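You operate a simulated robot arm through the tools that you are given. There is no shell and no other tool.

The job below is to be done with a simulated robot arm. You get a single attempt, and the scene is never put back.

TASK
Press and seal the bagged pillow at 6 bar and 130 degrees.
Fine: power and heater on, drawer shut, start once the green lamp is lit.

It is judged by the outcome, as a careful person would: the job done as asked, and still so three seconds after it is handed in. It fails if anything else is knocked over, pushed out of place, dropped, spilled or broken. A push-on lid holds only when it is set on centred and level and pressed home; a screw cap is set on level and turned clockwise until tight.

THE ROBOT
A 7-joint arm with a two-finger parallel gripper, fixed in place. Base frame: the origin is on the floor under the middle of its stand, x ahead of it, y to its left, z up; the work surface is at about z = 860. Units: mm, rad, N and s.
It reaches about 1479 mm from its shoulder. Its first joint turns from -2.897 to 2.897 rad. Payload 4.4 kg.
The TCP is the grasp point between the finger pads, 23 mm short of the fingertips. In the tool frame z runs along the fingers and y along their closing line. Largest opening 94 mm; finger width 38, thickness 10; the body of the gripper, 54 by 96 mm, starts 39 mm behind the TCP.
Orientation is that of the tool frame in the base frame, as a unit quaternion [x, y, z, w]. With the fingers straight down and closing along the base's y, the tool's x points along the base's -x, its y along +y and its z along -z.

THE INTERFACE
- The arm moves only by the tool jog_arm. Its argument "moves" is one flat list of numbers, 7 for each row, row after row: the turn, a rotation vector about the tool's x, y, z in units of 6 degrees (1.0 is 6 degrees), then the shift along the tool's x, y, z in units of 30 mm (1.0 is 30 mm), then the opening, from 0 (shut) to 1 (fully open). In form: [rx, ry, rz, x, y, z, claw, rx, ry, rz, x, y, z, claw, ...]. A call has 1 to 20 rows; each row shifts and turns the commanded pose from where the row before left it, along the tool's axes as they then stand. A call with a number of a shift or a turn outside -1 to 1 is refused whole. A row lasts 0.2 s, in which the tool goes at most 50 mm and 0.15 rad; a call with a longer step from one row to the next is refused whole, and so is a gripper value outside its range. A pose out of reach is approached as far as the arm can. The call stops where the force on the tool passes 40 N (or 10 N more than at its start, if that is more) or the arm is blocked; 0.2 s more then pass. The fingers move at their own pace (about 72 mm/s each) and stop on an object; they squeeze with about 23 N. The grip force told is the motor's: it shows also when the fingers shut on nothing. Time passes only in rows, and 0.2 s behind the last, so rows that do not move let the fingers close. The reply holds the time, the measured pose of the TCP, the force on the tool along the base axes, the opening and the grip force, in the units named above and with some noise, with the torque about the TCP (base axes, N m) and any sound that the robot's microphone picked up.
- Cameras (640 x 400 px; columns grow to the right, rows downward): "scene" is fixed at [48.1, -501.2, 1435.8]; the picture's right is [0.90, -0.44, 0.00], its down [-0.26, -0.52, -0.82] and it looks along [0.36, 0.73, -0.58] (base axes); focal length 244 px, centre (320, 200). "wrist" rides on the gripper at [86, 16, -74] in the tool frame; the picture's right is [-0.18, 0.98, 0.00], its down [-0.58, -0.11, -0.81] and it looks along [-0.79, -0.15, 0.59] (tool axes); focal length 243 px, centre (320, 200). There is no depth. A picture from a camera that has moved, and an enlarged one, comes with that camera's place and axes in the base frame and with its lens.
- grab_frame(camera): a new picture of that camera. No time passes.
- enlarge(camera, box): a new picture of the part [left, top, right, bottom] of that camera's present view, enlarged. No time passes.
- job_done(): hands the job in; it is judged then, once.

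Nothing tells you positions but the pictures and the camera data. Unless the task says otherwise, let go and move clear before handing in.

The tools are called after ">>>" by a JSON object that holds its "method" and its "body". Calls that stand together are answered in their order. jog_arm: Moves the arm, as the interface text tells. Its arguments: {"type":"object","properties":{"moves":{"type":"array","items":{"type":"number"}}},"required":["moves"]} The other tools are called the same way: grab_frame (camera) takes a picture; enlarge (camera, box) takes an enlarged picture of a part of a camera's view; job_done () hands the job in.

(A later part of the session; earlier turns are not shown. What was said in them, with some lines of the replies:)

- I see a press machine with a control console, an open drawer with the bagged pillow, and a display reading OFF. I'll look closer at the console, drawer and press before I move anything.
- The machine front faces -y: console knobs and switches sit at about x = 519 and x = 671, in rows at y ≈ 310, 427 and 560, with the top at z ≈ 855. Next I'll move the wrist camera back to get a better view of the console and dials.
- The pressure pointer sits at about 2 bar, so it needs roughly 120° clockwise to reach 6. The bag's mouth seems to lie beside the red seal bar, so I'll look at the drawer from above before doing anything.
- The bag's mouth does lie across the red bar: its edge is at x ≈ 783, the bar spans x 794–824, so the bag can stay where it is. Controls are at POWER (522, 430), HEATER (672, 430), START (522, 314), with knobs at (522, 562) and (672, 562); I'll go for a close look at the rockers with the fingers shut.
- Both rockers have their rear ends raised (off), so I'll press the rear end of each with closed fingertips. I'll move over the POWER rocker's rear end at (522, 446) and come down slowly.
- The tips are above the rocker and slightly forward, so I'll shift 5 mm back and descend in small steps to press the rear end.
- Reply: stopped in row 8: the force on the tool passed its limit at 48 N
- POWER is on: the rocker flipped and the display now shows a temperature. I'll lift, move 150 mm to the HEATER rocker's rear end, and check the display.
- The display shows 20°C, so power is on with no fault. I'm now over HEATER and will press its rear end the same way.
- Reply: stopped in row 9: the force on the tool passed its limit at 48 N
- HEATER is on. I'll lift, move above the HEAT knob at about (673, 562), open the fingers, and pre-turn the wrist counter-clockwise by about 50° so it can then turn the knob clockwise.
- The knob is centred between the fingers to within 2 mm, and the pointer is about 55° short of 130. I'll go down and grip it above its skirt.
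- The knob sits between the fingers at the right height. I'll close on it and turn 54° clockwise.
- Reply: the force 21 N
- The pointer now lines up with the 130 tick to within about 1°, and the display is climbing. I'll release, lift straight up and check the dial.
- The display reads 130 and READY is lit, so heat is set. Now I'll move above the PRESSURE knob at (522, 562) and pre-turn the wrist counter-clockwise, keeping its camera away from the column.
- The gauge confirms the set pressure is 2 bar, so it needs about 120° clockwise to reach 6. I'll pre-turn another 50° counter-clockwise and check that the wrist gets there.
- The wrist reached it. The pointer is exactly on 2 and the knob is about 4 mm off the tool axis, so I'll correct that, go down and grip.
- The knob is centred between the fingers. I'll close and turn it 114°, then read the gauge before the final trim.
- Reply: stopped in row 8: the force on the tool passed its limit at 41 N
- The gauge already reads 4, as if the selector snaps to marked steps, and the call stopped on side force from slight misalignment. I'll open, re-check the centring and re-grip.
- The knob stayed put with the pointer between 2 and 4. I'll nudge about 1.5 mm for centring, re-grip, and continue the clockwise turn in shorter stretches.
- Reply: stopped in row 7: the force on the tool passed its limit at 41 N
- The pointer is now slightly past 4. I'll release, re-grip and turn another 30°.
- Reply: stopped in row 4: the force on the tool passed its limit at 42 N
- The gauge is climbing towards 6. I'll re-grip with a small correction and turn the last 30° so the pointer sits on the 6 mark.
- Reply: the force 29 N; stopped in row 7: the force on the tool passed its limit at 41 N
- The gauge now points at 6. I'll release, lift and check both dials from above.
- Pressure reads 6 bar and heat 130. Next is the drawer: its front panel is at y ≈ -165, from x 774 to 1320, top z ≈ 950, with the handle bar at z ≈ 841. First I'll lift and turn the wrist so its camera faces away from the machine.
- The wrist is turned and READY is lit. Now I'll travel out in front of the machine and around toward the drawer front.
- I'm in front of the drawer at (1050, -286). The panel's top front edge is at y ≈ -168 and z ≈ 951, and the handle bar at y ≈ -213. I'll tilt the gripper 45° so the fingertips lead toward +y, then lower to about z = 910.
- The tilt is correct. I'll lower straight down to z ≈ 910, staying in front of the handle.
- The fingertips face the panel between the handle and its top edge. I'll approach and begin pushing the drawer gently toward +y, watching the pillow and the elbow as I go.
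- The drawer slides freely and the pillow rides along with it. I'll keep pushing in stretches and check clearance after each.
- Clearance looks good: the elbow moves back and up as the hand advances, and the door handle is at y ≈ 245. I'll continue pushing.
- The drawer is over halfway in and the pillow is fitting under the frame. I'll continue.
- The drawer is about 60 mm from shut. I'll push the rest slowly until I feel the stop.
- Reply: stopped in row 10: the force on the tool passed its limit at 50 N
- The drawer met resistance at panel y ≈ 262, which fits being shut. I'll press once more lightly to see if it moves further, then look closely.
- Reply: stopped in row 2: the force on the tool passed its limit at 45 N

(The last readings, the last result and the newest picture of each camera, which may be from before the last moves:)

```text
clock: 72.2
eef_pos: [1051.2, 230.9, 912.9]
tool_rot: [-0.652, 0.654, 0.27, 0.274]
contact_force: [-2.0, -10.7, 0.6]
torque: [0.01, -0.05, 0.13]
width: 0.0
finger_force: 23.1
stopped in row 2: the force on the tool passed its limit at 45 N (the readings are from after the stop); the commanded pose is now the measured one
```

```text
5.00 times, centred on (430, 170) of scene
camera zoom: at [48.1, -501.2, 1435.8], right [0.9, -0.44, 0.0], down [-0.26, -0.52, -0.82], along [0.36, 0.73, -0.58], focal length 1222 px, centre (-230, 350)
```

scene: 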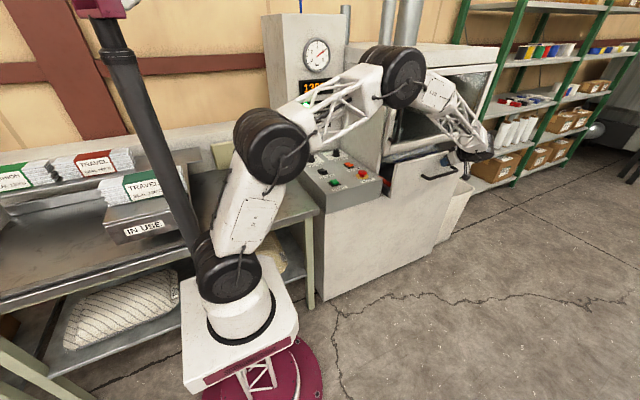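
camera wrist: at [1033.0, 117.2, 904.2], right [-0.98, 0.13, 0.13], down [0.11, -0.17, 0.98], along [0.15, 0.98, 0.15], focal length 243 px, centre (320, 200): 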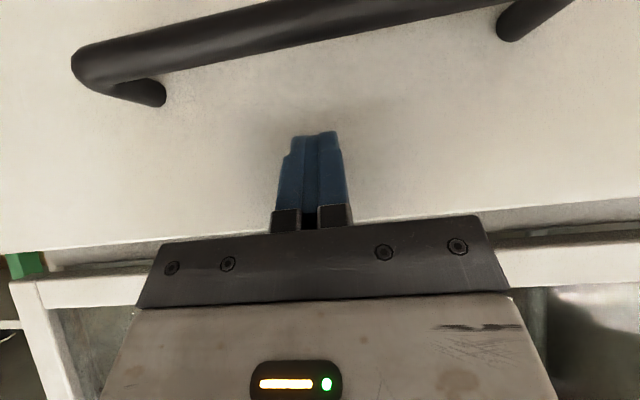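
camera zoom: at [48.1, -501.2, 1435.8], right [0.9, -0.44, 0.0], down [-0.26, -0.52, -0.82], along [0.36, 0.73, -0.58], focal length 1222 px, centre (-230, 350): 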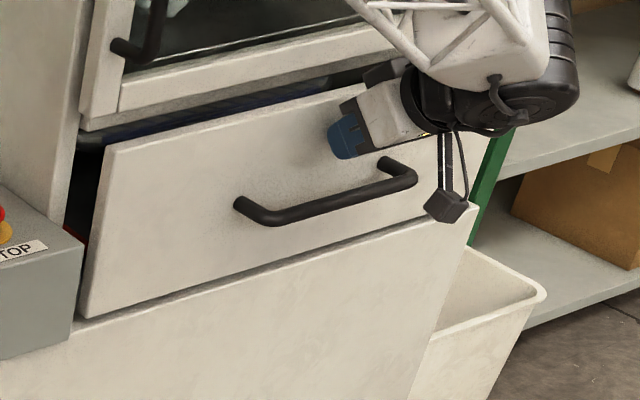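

It's hard against its stop. I'll back away straight toward -y and look at the drawer unobstructed.

>>> {"method": "jog_arm", "body": {"moves": [0, 0, 0, 0.2, 0, -0.2, 0, 0, 0, 0, 0.5, 0, -0.5, 0, 0, 0, 0, 0.6, 0, -0.6, 0, 0, 0, 0, 0.6, 0, -0.6, 0, 0, 0, 0, 0.6, 0, -0.6, 0, 0, 0, 0, 0.6, 0, -0.6, 0, 0, 0, 0, 0.6, 0, -0.6, 0, 0, 0, 0, 0.6, 0, -0.6, 0, 0, 0, 0, 0.6, 0, -0.6, 0, 0, 0, 0, 0, 0, 0, 0]}}

>>> {"method": "grab_frame", "body": {"camera": "wrist"}}

>>> {"method": "grab_frame", "body": {"camera": "scene"}}

>>> {"method": "enlarge", "body": {"camera": "scene", "box": [370, 120, 490, 210]}}

```text
clock: 74.4
eef_pos: [1050.8, 24.1, 911.4]
tool_rot: [-0.651, 0.654, 0.271, 0.275]
contact_force: [0.6, -0.2, -0.9]
torque: [0.01, -0.02, 0.01]
width: 0.0
finger_force: 23.2
```

```text
taken
camera wrist: at [1032.0, -91.2, 902.1], right [-0.98, 0.13, 0.13], down [0.1, -0.17, 0.98], along [0.15, 0.98, 0.15], focal length 243 px, centre (320, 200)
```

wrist: 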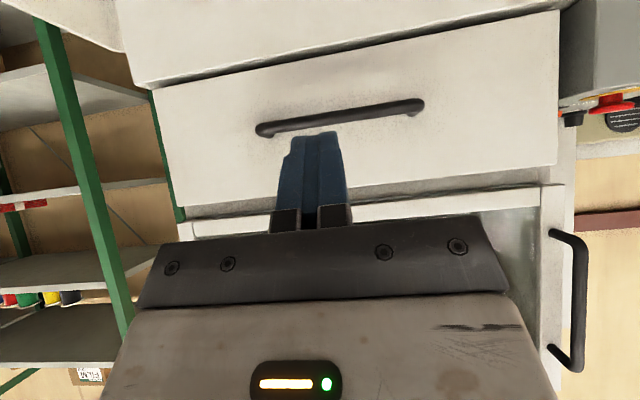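

```text
taken
```

scene: 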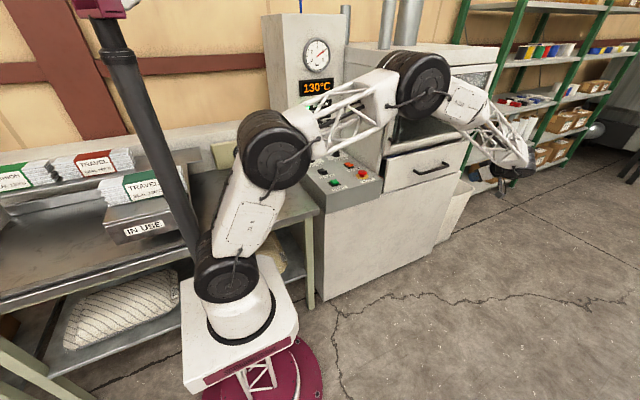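

```text
4.44 times, centred on (430, 165) of scene
camera zoom: at [48.1, -501.2, 1435.8], right [0.9, -0.44, 0.0], down [-0.26, -0.52, -0.82], along [0.36, 0.73, -0.58], focal length 1086 px, centre (-169, 356)
```

zoom: 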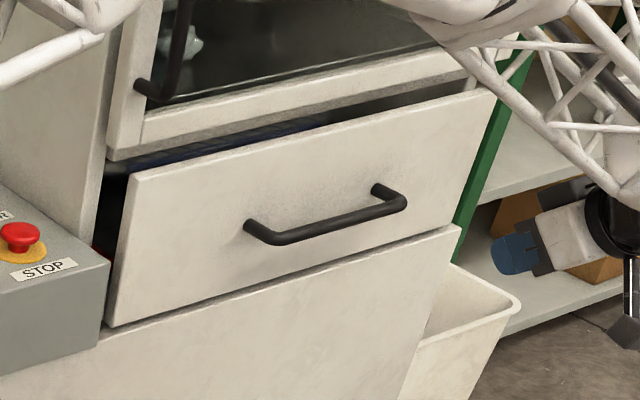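

>>> {"method": "enlarge", "body": {"camera": "wrist", "box": [100, 40, 300, 240]}}

>>> {"method": "enlarge", "body": {"camera": "wrist", "box": [480, 0, 640, 240]}}

>>> {"method": "enlarge", "body": {"camera": "scene", "box": [380, 140, 430, 200]}}

>>> {"method": "enlarge", "body": {"camera": "scene", "box": [280, 60, 350, 150]}}

```text
2.00 times, centred on (200, 140) of wrist
camera zoom: at [1032.0, -91.2, 902.1], right [-0.98, 0.13, 0.13], down [0.1, -0.17, 0.98], along [0.15, 0.98, 0.15], focal length 485 px, centre (560, 320)
```

zoom: 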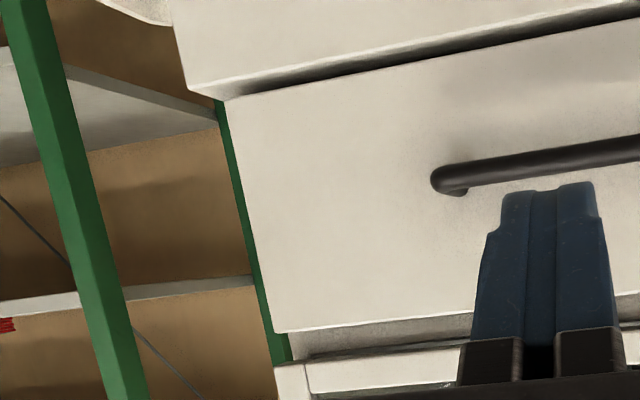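

```text
1.67 times, centred on (560, 120) of wrist
camera zoom: at [1032.0, -91.2, 902.1], right [-0.98, 0.13, 0.13], down [0.1, -0.17, 0.98], along [0.15, 0.98, 0.15], focal length 404 px, centre (-80, 333)
```

zoom: 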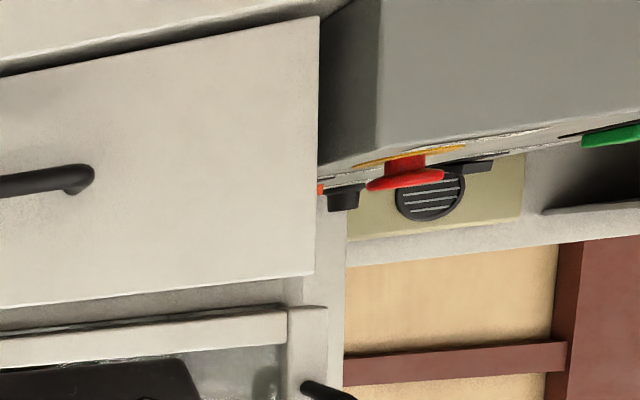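

```text
6.67 times, centred on (405, 170) of scene
camera zoom: at [48.1, -501.2, 1435.8], right [0.9, -0.44, 0.0], down [-0.26, -0.52, -0.82], along [0.36, 0.73, -0.58], focal length 1630 px, centre (-247, 400)
```

zoom: 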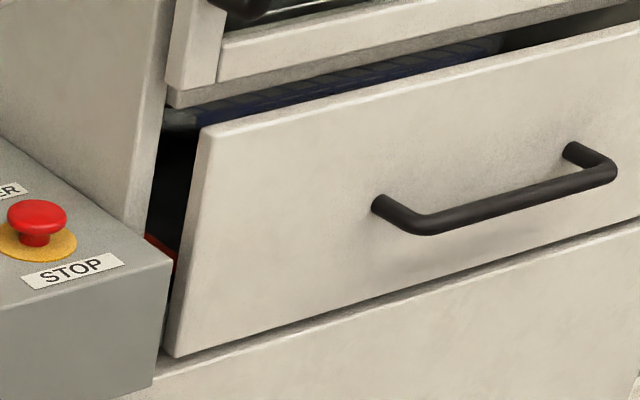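

```text
4.44 times, centred on (315, 105) of scene
camera zoom: at [48.1, -501.2, 1435.8], right [0.9, -0.44, 0.0], down [-0.26, -0.52, -0.82], along [0.36, 0.73, -0.58], focal length 1086 px, centre (342, 622)
```

zoom: 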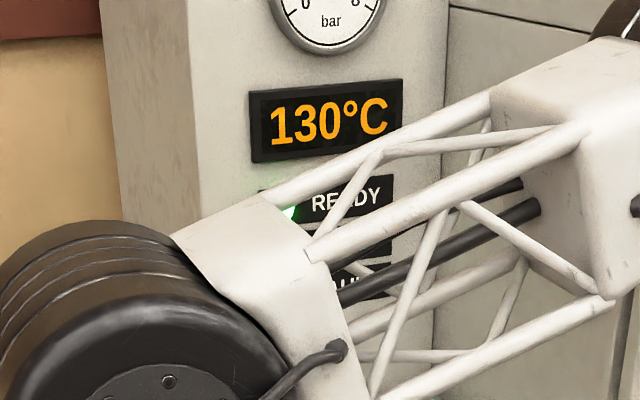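

The drawer's panel back is flush with the cabinet face, it sits against its stop, and READY is lit, so it is shut. I'll lift away, level the tool and travel back to the console for START.

>>> {"method": "jog_arm", "body": {"moves": [0, 0, 0, -0.7, 0, -0.7, 0, 0, 0, 0, -0.7, 0, -0.7, 0, 0, 0, 0, -0.7, 0, -0.7, 0, 0, 0, 0, -0.7, 0, -0.7, 0, 0, 0, 0, -0.7, 0, -0.7, 0, 0, 0, 0, -0.7, 0, -0.7, 0, 0, 0, 0, -0.7, 0, -0.7, 0, 0, 0, 0, -0.7, 0, -0.7, 0, 0, 0, 0, -0.7, 0, -0.7, 0, 0, 0, 0, -0.7, 0, -0.7, 0, 0, 0.94, 0, 0, 0, 0, 0, 0, 0.94, 0, 0, 0, 0, 0, 0, 0.94, 0, 0, 0, 0, 0, 0, 0.94, 0, 0, 0, 0, 0, 0, 0.94, 0, 0, 0, 0, 0, 0, 0.94, 0, 0, 0, 0, 0, 0, 0.94, 0, 0, 0, 0, 0, 0, 0.94, 0, 0, 0, 0, 0, 0, 0, 0, 0, 0, 0, 0]}}

>>> {"method": "grab_frame", "body": {"camera": "scene"}}

>>> {"method": "grab_frame", "body": {"camera": "wrist"}}

```text
clock: 78.4
eef_pos: [1048.1, 21.7, 1208.6]
tool_rot: [-0.705, 0.709, 0.0, 0.002]
contact_force: [0.4, -0.5, -0.1]
torque: [0.02, 0.05, 0.01]
width: 0.0
finger_force: 23.1
```

```text
taken
```

scene: 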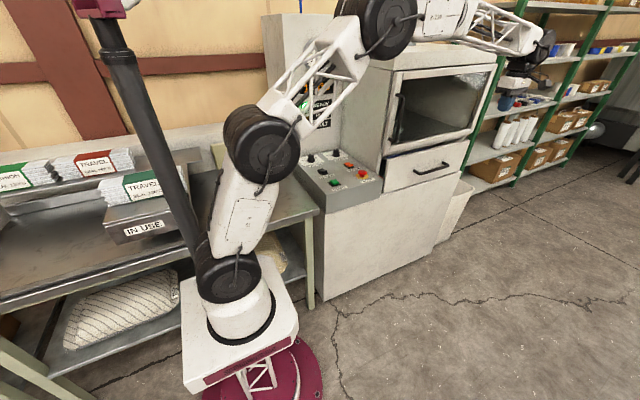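

```text
taken
camera wrist: at [1030.0, -65.0, 1282.7], right [-0.98, 0.19, 0.0], down [0.11, 0.58, 0.81], along [0.15, 0.79, -0.59], focal length 243 px, centre (320, 200)
```

wrist: 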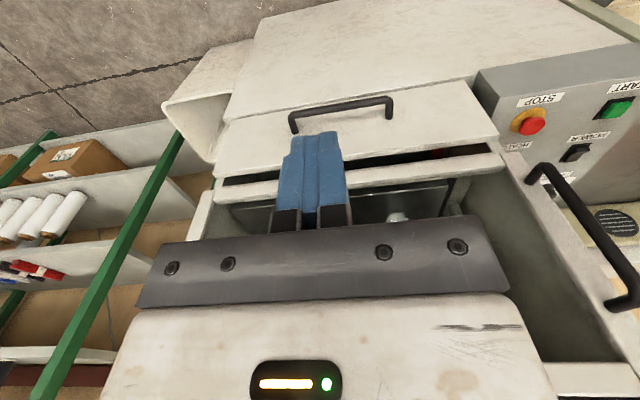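

>>> {"method": "enlarge", "body": {"camera": "wrist", "box": [200, 60, 520, 220]}}

>>> {"method": "enlarge", "body": {"camera": "wrist", "box": [400, 100, 520, 180]}}

>>> {"method": "enlarge", "body": {"camera": "scene", "box": [370, 60, 510, 240]}}

```text
2.00 times, centred on (360, 140) of wrist
camera zoom: at [1030.0, -65.0, 1282.7], right [-0.98, 0.19, 0.0], down [0.11, 0.58, 0.81], along [0.15, 0.79, -0.59], focal length 485 px, centre (240, 320)
```

zoom: 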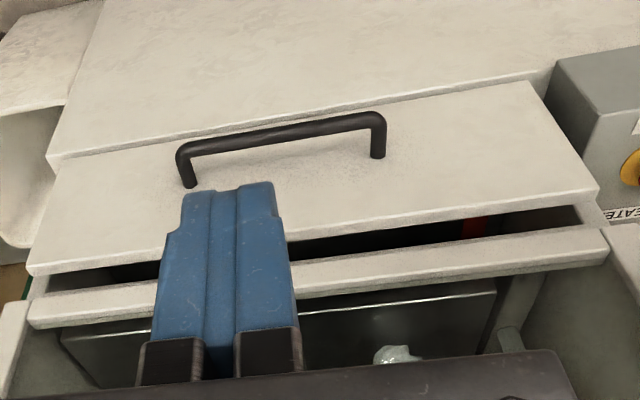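

```text
5.00 times, centred on (460, 140) of wrist
camera zoom: at [1030.0, -65.0, 1282.7], right [-0.98, 0.19, 0.0], down [0.11, 0.58, 0.81], along [0.15, 0.79, -0.59], focal length 1213 px, centre (-380, 500)
```

zoom: 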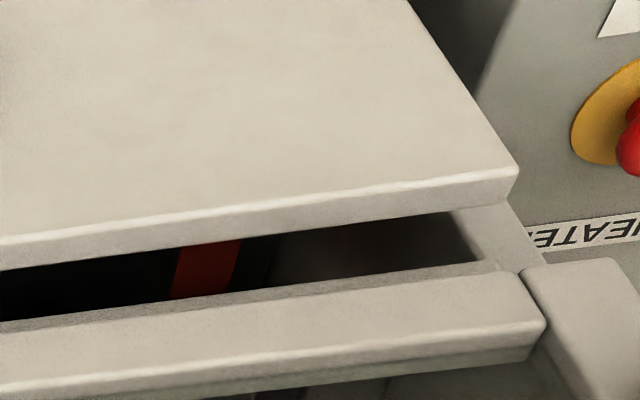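

```text
2.22 times, centred on (440, 150) of scene
camera zoom: at [48.1, -501.2, 1435.8], right [0.9, -0.44, 0.0], down [-0.26, -0.52, -0.82], along [0.36, 0.73, -0.58], focal length 543 px, centre (53, 311)
```

zoom: 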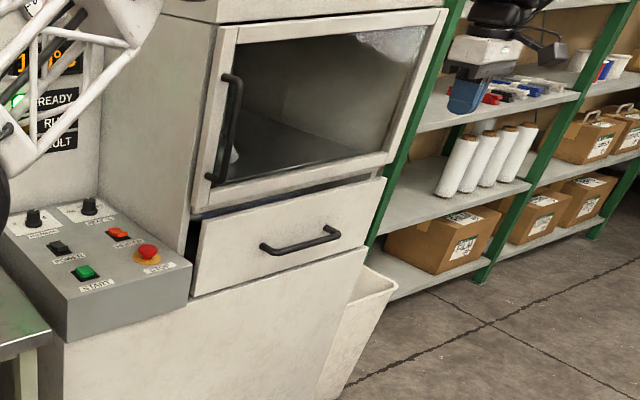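

From above, the panel back sits at y ≈ 275 against a jamb at about 280, so it looks shut. To be sure, I'll go to the left side on the way to the console and sight along the panel's plane.

>>> {"method": "jog_arm", "body": {"moves": [0, 0, 0, -0.45, 0.971, 0, 0, 0, 0, 0, -0.45, 0.971, 0, 0, 0, 0, 0, -0.45, 0.971, 0, 0, 0, 0, 0, -0.45, 0.971, 0, 0, 0, 0, 0, -0.45, 0.971, 0, 0, 0, 0, 0, -0.45, 0.971, 0, 0, 0, 0, 0, -0.45, 0.971, 0, 0, 0, 0, 0, -0.45, 0.971, 0, 0, 0, 0, 0, -0.45, 0.971, 0, 0, 0, 0, 0, -0.45, 0.971, 0, 0, 0, 0, 0, -0.45, 0.971, 0, 0, 0, 0, 0, -0.45, 0.971, 0, 0, 0, 0, 0, -0.45, 0.971, 0, 0, 0, 0, 0, -0.45, 0.971, 0, 0, 0, 0, 0, -0.45, 0.971, 0, 0, 0, 0, 0, 0, 0, 0, 0]}}

>>> {"method": "jog_arm", "body": {"moves": [0, 0, 1, 0, 0, 0, 0, 0, 0, 1, 0, 0, 0, 0, 0, 0, 1, 0, 0, 0, 0, 0, 0, 1, 0, 0, 0, 0, 0, 0, 1, 0, 0, 0, 0, 0, 0, 1, 0, 0, 0, 0, 0, 0, 1, 0, 0, 0, 0, 0, 0, 1, 0, 0, 0, 0, 0, 0, 1, 0, 0, 0, 0, 0, 0, 1, 0, 0, 0, 0, 0, 0, 1, 0, 0, 0, 0, 0, 0, 1, 0, 0, 0, 0, 0, 0, 1, 0, 0, 0, 0, 0, 0, 1, 0, 0, 0, 0, 0, 0, 1, 0, 0, 0, 0, 0, 0, 0, 0, 0, 0, 0]}}

>>> {"method": "grab_frame", "body": {"camera": "wrist"}}

>>> {"method": "grab_frame", "body": {"camera": "scene"}}

```text
clock: 81.8
eef_pos: [611.5, 224.3, 1207.6]
tool_rot: [-0.705, 0.709, -0.001, 0.001]
contact_force: [0.2, -0.1, 0.0]
torque: [0.01, 0.0, 0.0]
width: 0.0
finger_force: 22.9
```

```text
clock: 85.2
eef_pos: [614.6, 228.2, 1207.2]
tool_rot: [0.003, 1.0, 0.002, 0.001]
contact_force: [0.0, -0.1, -0.2]
torque: [0.05, -0.02, 0.0]
width: 0.0
finger_force: 22.7
```

```text
taken
camera wrist: at [525.8, 243.1, 1282.1], right [0.19, 0.98, 0.0], down [0.58, -0.12, 0.81], along [0.79, -0.15, -0.59], focal length 243 px, centre (320, 200)
```

wrist: 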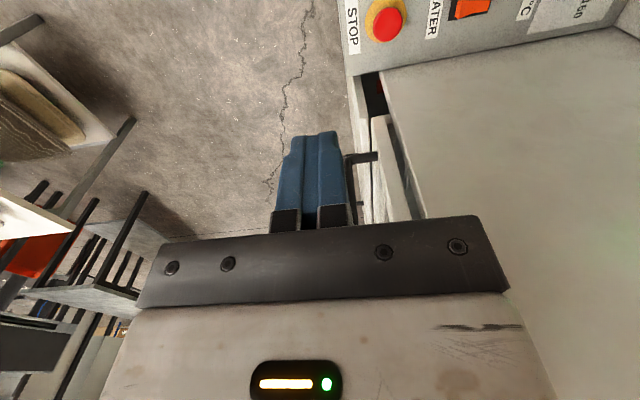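

```text
taken
```

scene: 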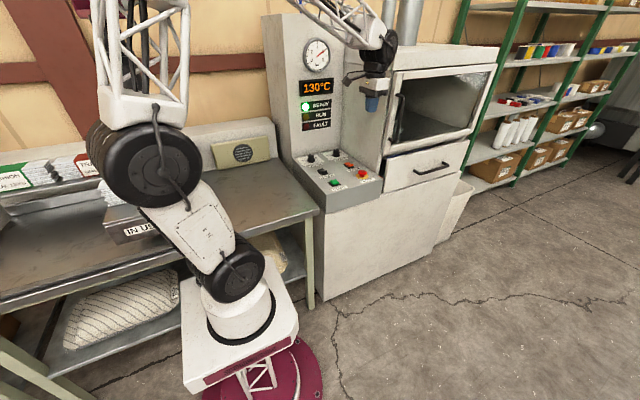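

>>> {"method": "enlarge", "body": {"camera": "wrist", "box": [330, 40, 450, 230]}}

>>> {"method": "enlarge", "body": {"camera": "scene", "box": [360, 120, 490, 230]}}

>>> {"method": "enlarge", "body": {"camera": "scene", "box": [280, 20, 370, 140]}}

```text
2.11 times, centred on (390, 135) of wrist
camera zoom: at [525.8, 243.1, 1282.1], right [0.19, 0.98, 0.0], down [0.58, -0.12, 0.81], along [0.79, -0.15, -0.59], focal length 511 px, centre (173, 337)
```

zoom: 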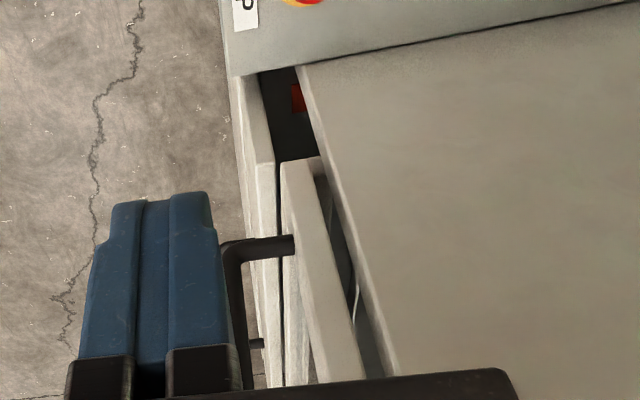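

```text
3.64 times, centred on (425, 175) of scene
camera zoom: at [48.1, -501.2, 1435.8], right [0.9, -0.44, 0.0], down [-0.26, -0.52, -0.82], along [0.36, 0.73, -0.58], focal length 889 px, centre (-62, 291)
```

zoom: 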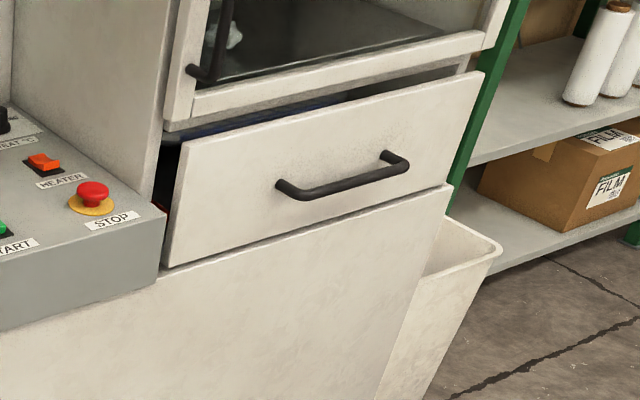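

```text
3.33 times, centred on (325, 80) of scene
camera zoom: at [48.1, -501.2, 1435.8], right [0.9, -0.44, 0.0], down [-0.26, -0.52, -0.82], along [0.36, 0.73, -0.58], focal length 815 px, centre (303, 600)
```

zoom: 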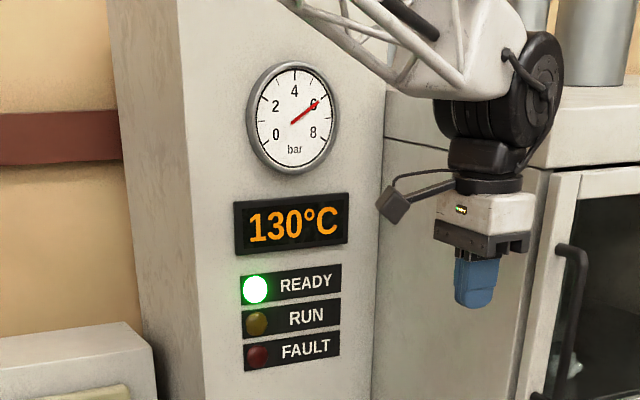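

Measured from two views, the panel back is at y ≈ 277 and the cabinet and door-frame front at 278–280, so the drawer is fully shut. READY is lit, 130°C and 6 bar; I'll go to START at (522, 314).

>>> {"method": "jog_arm", "body": {"moves": [0, 0, 0, 0.309, 0.288, 0.95, 0, 0, 0, 0, 0.309, 0.288, 0.95, 0, 0, 0, 0, 0.309, 0.288, 0.95, 0, 0, 0, 0, 0.309, 0.288, 0.95, 0, 0, 0, 0, 0.309, 0.288, 0.95, 0, 0, 0, 0, 0.309, 0.288, 0.95, 0, 0, 0, 0, 0.309, 0.288, 0.95, 0, 0, 0, 0, 0.309, 0.288, 0.95, 0, 0, 0, 0, 0.309, 0.288, 0.95, 0, 0, 0, 0, 0.309, 0.288, 0.95, 0, 0, 0, 0, 0, 0, 0, 0]}}

>>> {"method": "grab_frame", "body": {"camera": "wrist"}}

>>> {"method": "enlarge", "body": {"camera": "scene", "box": [280, 30, 400, 210]}}

```text
clock: 87.6
eef_pos: [522.5, 316.0, 924.2]
tool_rot: [0.003, 1.0, 0.002, 0.001]
contact_force: [0.2, -0.4, 0.9]
torque: [0.0, -0.02, 0.02]
width: 0.3
finger_force: 22.9
```

```text
taken
camera wrist: at [434.1, 330.9, 998.1], right [0.19, 0.98, 0.0], down [0.58, -0.12, 0.81], along [0.79, -0.15, -0.59], focal length 243 px, centre (320, 200)
```

wrist: 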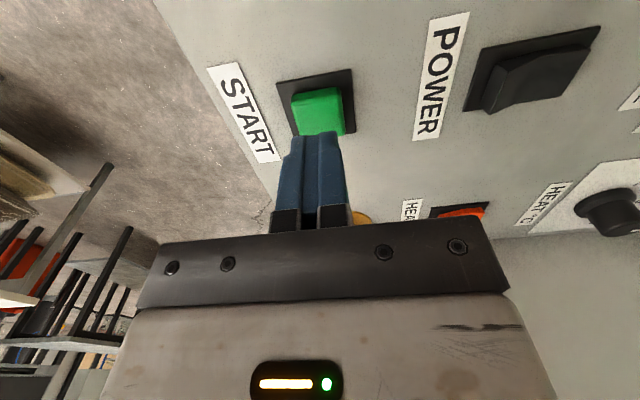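

```text
2.22 times, centred on (340, 120) of scene
camera zoom: at [48.1, -501.2, 1435.8], right [0.9, -0.44, 0.0], down [-0.26, -0.52, -0.82], along [0.36, 0.73, -0.58], focal length 543 px, centre (276, 378)
```

zoom: 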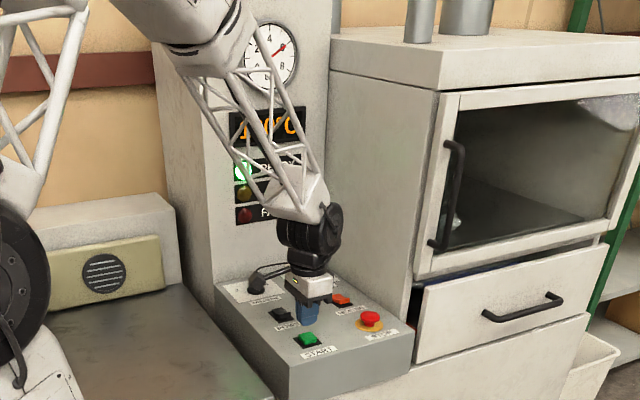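

The closed fingertips are right above START and READY is still lit. I'll press down slowly and release.

>>> {"method": "jog_arm", "body": {"moves": [0, 0, 0, 0, 0, 0.3, 0, 0, 0, 0, 0, 0, 0.3, 0, 0, 0, 0, 0, 0, 0.2, 0, 0, 0, 0, 0, 0, 0.1, 0, 0, 0, 0, 0, 0, 0.1, 0, 0, 0, 0, 0, 0, 0.08, 0, 0, 0, 0, 0, 0, 0.08, 0, 0, 0, 0, 0, 0, 0.08, 0]}}

>>> {"method": "enlarge", "body": {"camera": "scene", "box": [280, 30, 400, 210]}}

```text
clock: 89.4
eef_pos: [522.4, 315.4, 887.1]
tool_rot: [0.003, 1.0, 0.003, 0.002]
contact_force: [-9.6, 1.3, 23.3]
torque: [-0.02, 0.39, 0.0]
width: 0.0
finger_force: 23.6
heard: click
```

```text
2.22 times, centred on (340, 120) of scene
camera zoom: at [48.1, -501.2, 1435.8], right [0.9, -0.44, 0.0], down [-0.26, -0.52, -0.82], along [0.36, 0.73, -0.58], focal length 543 px, centre (276, 378)
```

zoom: 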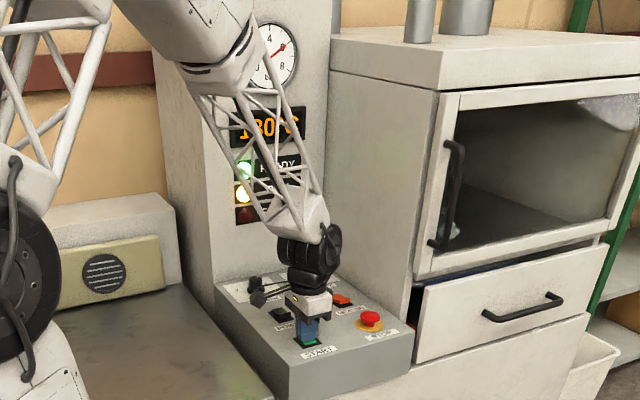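

A click was heard, and the yellow RUN lamp is lit with no fault. I'll lift off the button and move clear while the cycle runs.

>>> {"method": "jog_arm", "body": {"moves": [0, 0, 0, 0, 0, -0.4, 0, 0, 0, 0, 0, 0, -0.9, 0, 0, 0, 0, 0, 0, -0.9, 0, 0, 0, 0, 0, 0, -0.9, 0, 0, 0, 0, 0, 0, -0.9, 0, 0, 0, 0, 0, -0.7, -0.9, 0, 0, 0, 0, 0, -0.7, -0.9, 0, 0, 0, 0, 0, -0.7, -0.9, 0, 0, 0, 0, 0, -0.7, -0.9, 0, 0, 0, 0, 0, -0.7, -0.9, 0, 0, 0, 0, 0, 0, 0, 0]}}

>>> {"method": "grab_frame", "body": {"camera": "scene"}}

>>> {"method": "enlarge", "body": {"camera": "scene", "box": [280, 20, 500, 210]}}

```text
clock: 91.8
eef_pos: [520.9, 208.5, 1142.8]
tool_rot: [0.003, 1.0, 0.002, 0.002]
contact_force: [0.0, 1.2, -0.1]
torque: [-0.01, 0.03, 0.04]
width: 0.3
finger_force: 23.3
```

```text
taken
```

scene: 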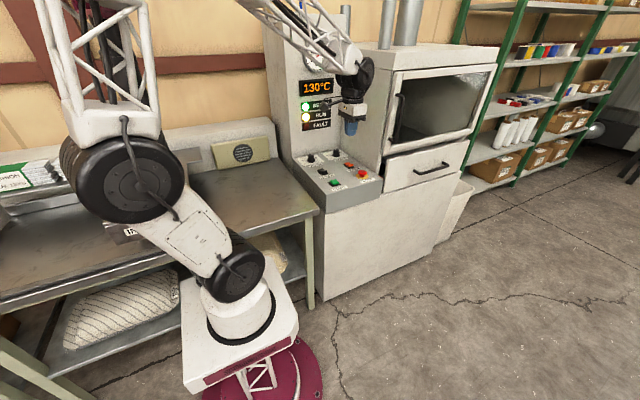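

```text
2.11 times, centred on (390, 115) of scene
camera zoom: at [48.1, -501.2, 1435.8], right [0.9, -0.44, 0.0], down [-0.26, -0.52, -0.82], along [0.36, 0.73, -0.58], focal length 515 px, centre (173, 379)
```

zoom: 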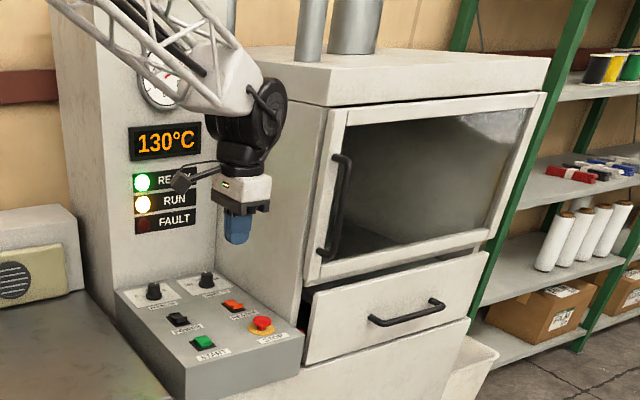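

The cycle is running (RUN lit, 130°C) and the arm is clear. I'll wait and watch.

>>> {"method": "jog_arm", "body": {"moves": [0, 0, 0, 0, 0, 0, 0, 0, 0, 0, 0, 0, 0, 0, 0, 0, 0, 0, 0, 0, 0, 0, 0, 0, 0, 0, 0, 0, 0, 0, 0, 0, 0, 0, 0, 0, 0, 0, 0, 0, 0, 0, 0, 0, 0, 0, 0, 0, 0, 0, 0, 0, 0, 0, 0, 0, 0, 0, 0, 0, 0, 0, 0, 0, 0, 0, 0, 0, 0, 0, 0, 0, 0, 0, 0, 0, 0, 0, 0, 0, 0, 0, 0, 0, 0, 0, 0, 0, 0, 0, 0, 0, 0, 0, 0, 0, 0, 0, 0, 0, 0, 0, 0, 0, 0, 0, 0, 0, 0, 0, 0, 0, 0, 0, 0, 0, 0, 0, 0, 0, 0, 0, 0, 0, 0, 0, 0, 0, 0, 0, 0, 0, 0, 0, 0, 0, 0, 0, 0, 0]}}

>>> {"method": "enlarge", "body": {"camera": "scene", "box": [280, 20, 500, 210]}}

```text
clock: 96.0
eef_pos: [520.5, 209.9, 1142.8]
tool_rot: [0.003, 1.0, 0.002, 0.001]
contact_force: [-1.0, 0.4, -1.0]
torque: [-0.01, 0.0, 0.01]
width: 0.2
finger_force: 23.5
```

```text
2.11 times, centred on (390, 115) of scene
camera zoom: at [48.1, -501.2, 1435.8], right [0.9, -0.44, 0.0], down [-0.26, -0.52, -0.82], along [0.36, 0.73, -0.58], focal length 515 px, centre (173, 379)
```

zoom: 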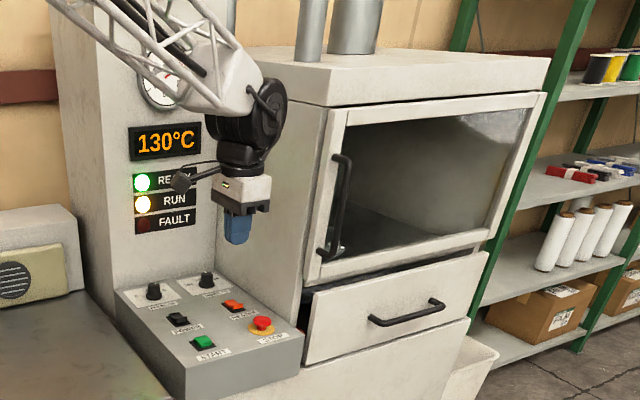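

RUN is still lit with no fault. I'll keep waiting for the cycle to end.

>>> {"method": "jog_arm", "body": {"moves": [0, 0, 0, 0, 0, 0, 0, 0, 0, 0, 0, 0, 0, 0, 0, 0, 0, 0, 0, 0, 0, 0, 0, 0, 0, 0, 0, 0, 0, 0, 0, 0, 0, 0, 0, 0, 0, 0, 0, 0, 0, 0, 0, 0, 0, 0, 0, 0, 0, 0, 0, 0, 0, 0, 0, 0, 0, 0, 0, 0, 0, 0, 0, 0, 0, 0, 0, 0, 0, 0, 0, 0, 0, 0, 0, 0, 0, 0, 0, 0, 0, 0, 0, 0, 0, 0, 0, 0, 0, 0, 0, 0, 0, 0, 0, 0, 0, 0, 0, 0, 0, 0, 0, 0, 0, 0, 0, 0, 0, 0, 0, 0, 0, 0, 0, 0, 0, 0, 0, 0, 0, 0, 0, 0, 0, 0, 0, 0, 0, 0, 0, 0, 0, 0, 0, 0, 0, 0, 0, 0]}}

>>> {"method": "enlarge", "body": {"camera": "scene", "box": [280, 20, 500, 210]}}

```text
clock: 100.2
eef_pos: [521.2, 208.9, 1143.8]
tool_rot: [0.002, 1.0, 0.001, 0.002]
contact_force: [0.0, 0.5, 0.1]
torque: [-0.01, 0.0, 0.0]
width: 0.0
finger_force: 22.6
```

```text
2.11 times, centred on (390, 115) of scene
camera zoom: at [48.1, -501.2, 1435.8], right [0.9, -0.44, 0.0], down [-0.26, -0.52, -0.82], along [0.36, 0.73, -0.58], focal length 515 px, centre (173, 379)
```

zoom: 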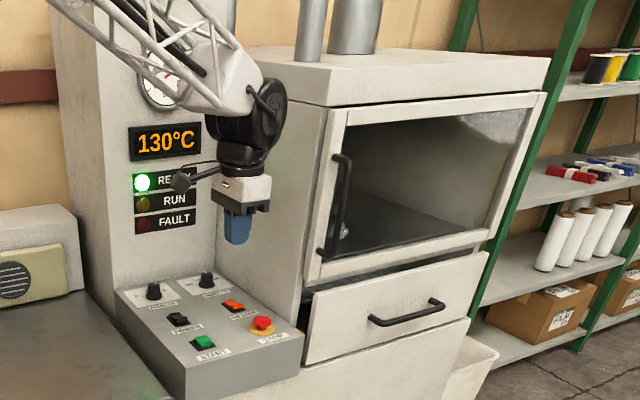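

RUN has gone out, READY is lit and there is no fault, so the cycle has completed. I'll check the gap above the drawer and the dials before handing in.

>>> {"method": "enlarge", "body": {"camera": "scene", "box": [380, 130, 470, 200]}}

>>> {"method": "enlarge", "body": {"camera": "scene", "box": [285, 130, 385, 210]}}

>>> {"method": "grab_frame", "body": {"camera": "scene"}}

>>> {"method": "grab_frame", "body": {"camera": "wrist"}}

```text
5.71 times, centred on (425, 165) of scene
camera zoom: at [48.1, -501.2, 1435.8], right [0.9, -0.44, 0.0], down [-0.26, -0.52, -0.82], along [0.36, 0.73, -0.58], focal length 1397 px, centre (-280, 400)
```

zoom: 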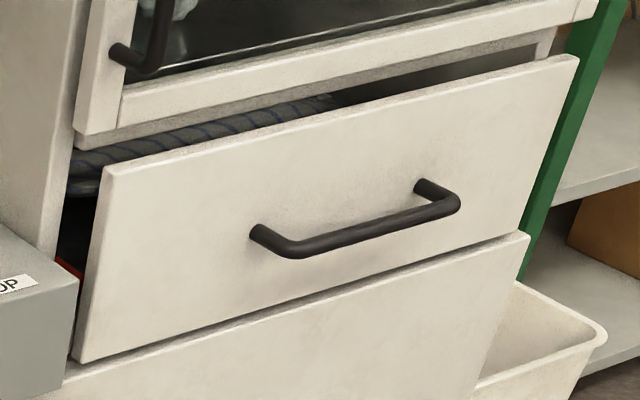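

```text
5.00 times, centred on (335, 170) of scene
camera zoom: at [48.1, -501.2, 1435.8], right [0.9, -0.44, 0.0], down [-0.26, -0.52, -0.82], along [0.36, 0.73, -0.58], focal length 1222 px, centre (245, 350)
```

zoom: 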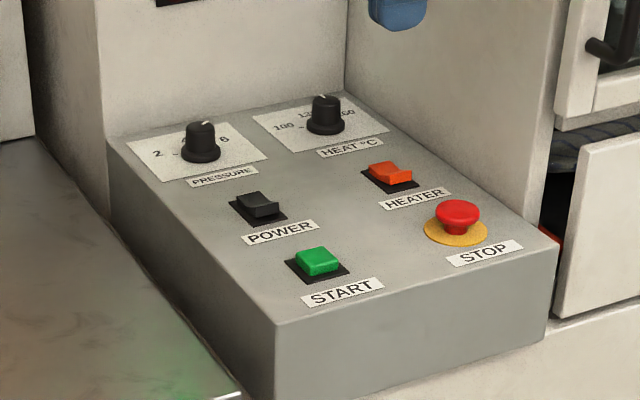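

```text
taken
```

scene: 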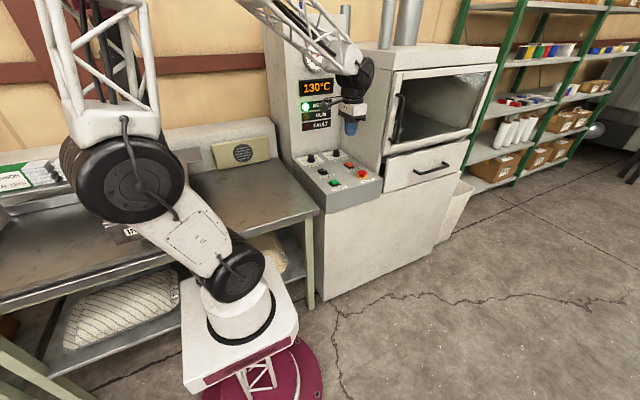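

```text
taken
camera wrist: at [433.1, 224.7, 1216.7], right [0.19, 0.98, 0.0], down [0.58, -0.12, 0.81], along [0.79, -0.15, -0.59], focal length 243 px, centre (320, 200)
```

wrist: 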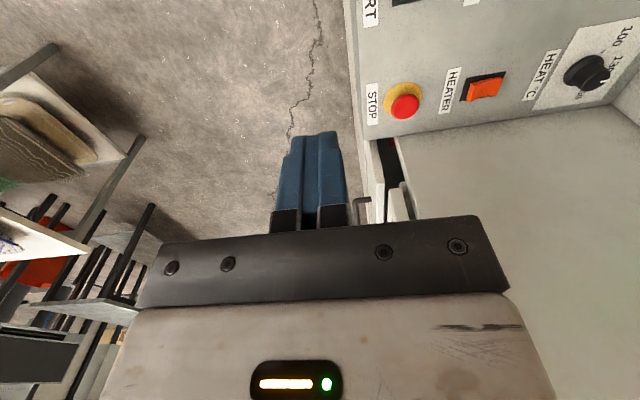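

The cycle ran to completion at 130°C and 6 bar: RUN went out, READY stays lit, no fault, and the pillow seen through the gap above the drawer looks pressed. The drawer is shut, nothing else has moved and the arm is clear, so I'm handing in.

>>> {"method": "job_done", "body": {}}

```text
The job is handed in.
```

The press cycle ran to its end with the bagged pillow in the drawer, set to 6 bar and 130 °C. I didn't reopen the drawer, so I haven't seen the seal itself.

- **Settings:** the gauge read 6 bar and the display 130 °C. I last saw the gauge just before the cycle, because the arm covered it afterwards.
- **Before starting:** power and heater were on. The drawer was against its stop and flush with the cabinet front, and the green READY lamp was lit.
- **Cycle:** START clicked and the RUN lamp came on, then went out on its own about 10 s later. The FAULT lamp never lit.
- **Pillow and bag:** before I shut the drawer, the bag's mouth lay across the red seal bar. Through the gap above the drawer, the pillow now looks pressed.

Power and heater are still on, the drawer is shut, and the arm is clear. I saw nothing else moved or knocked over.
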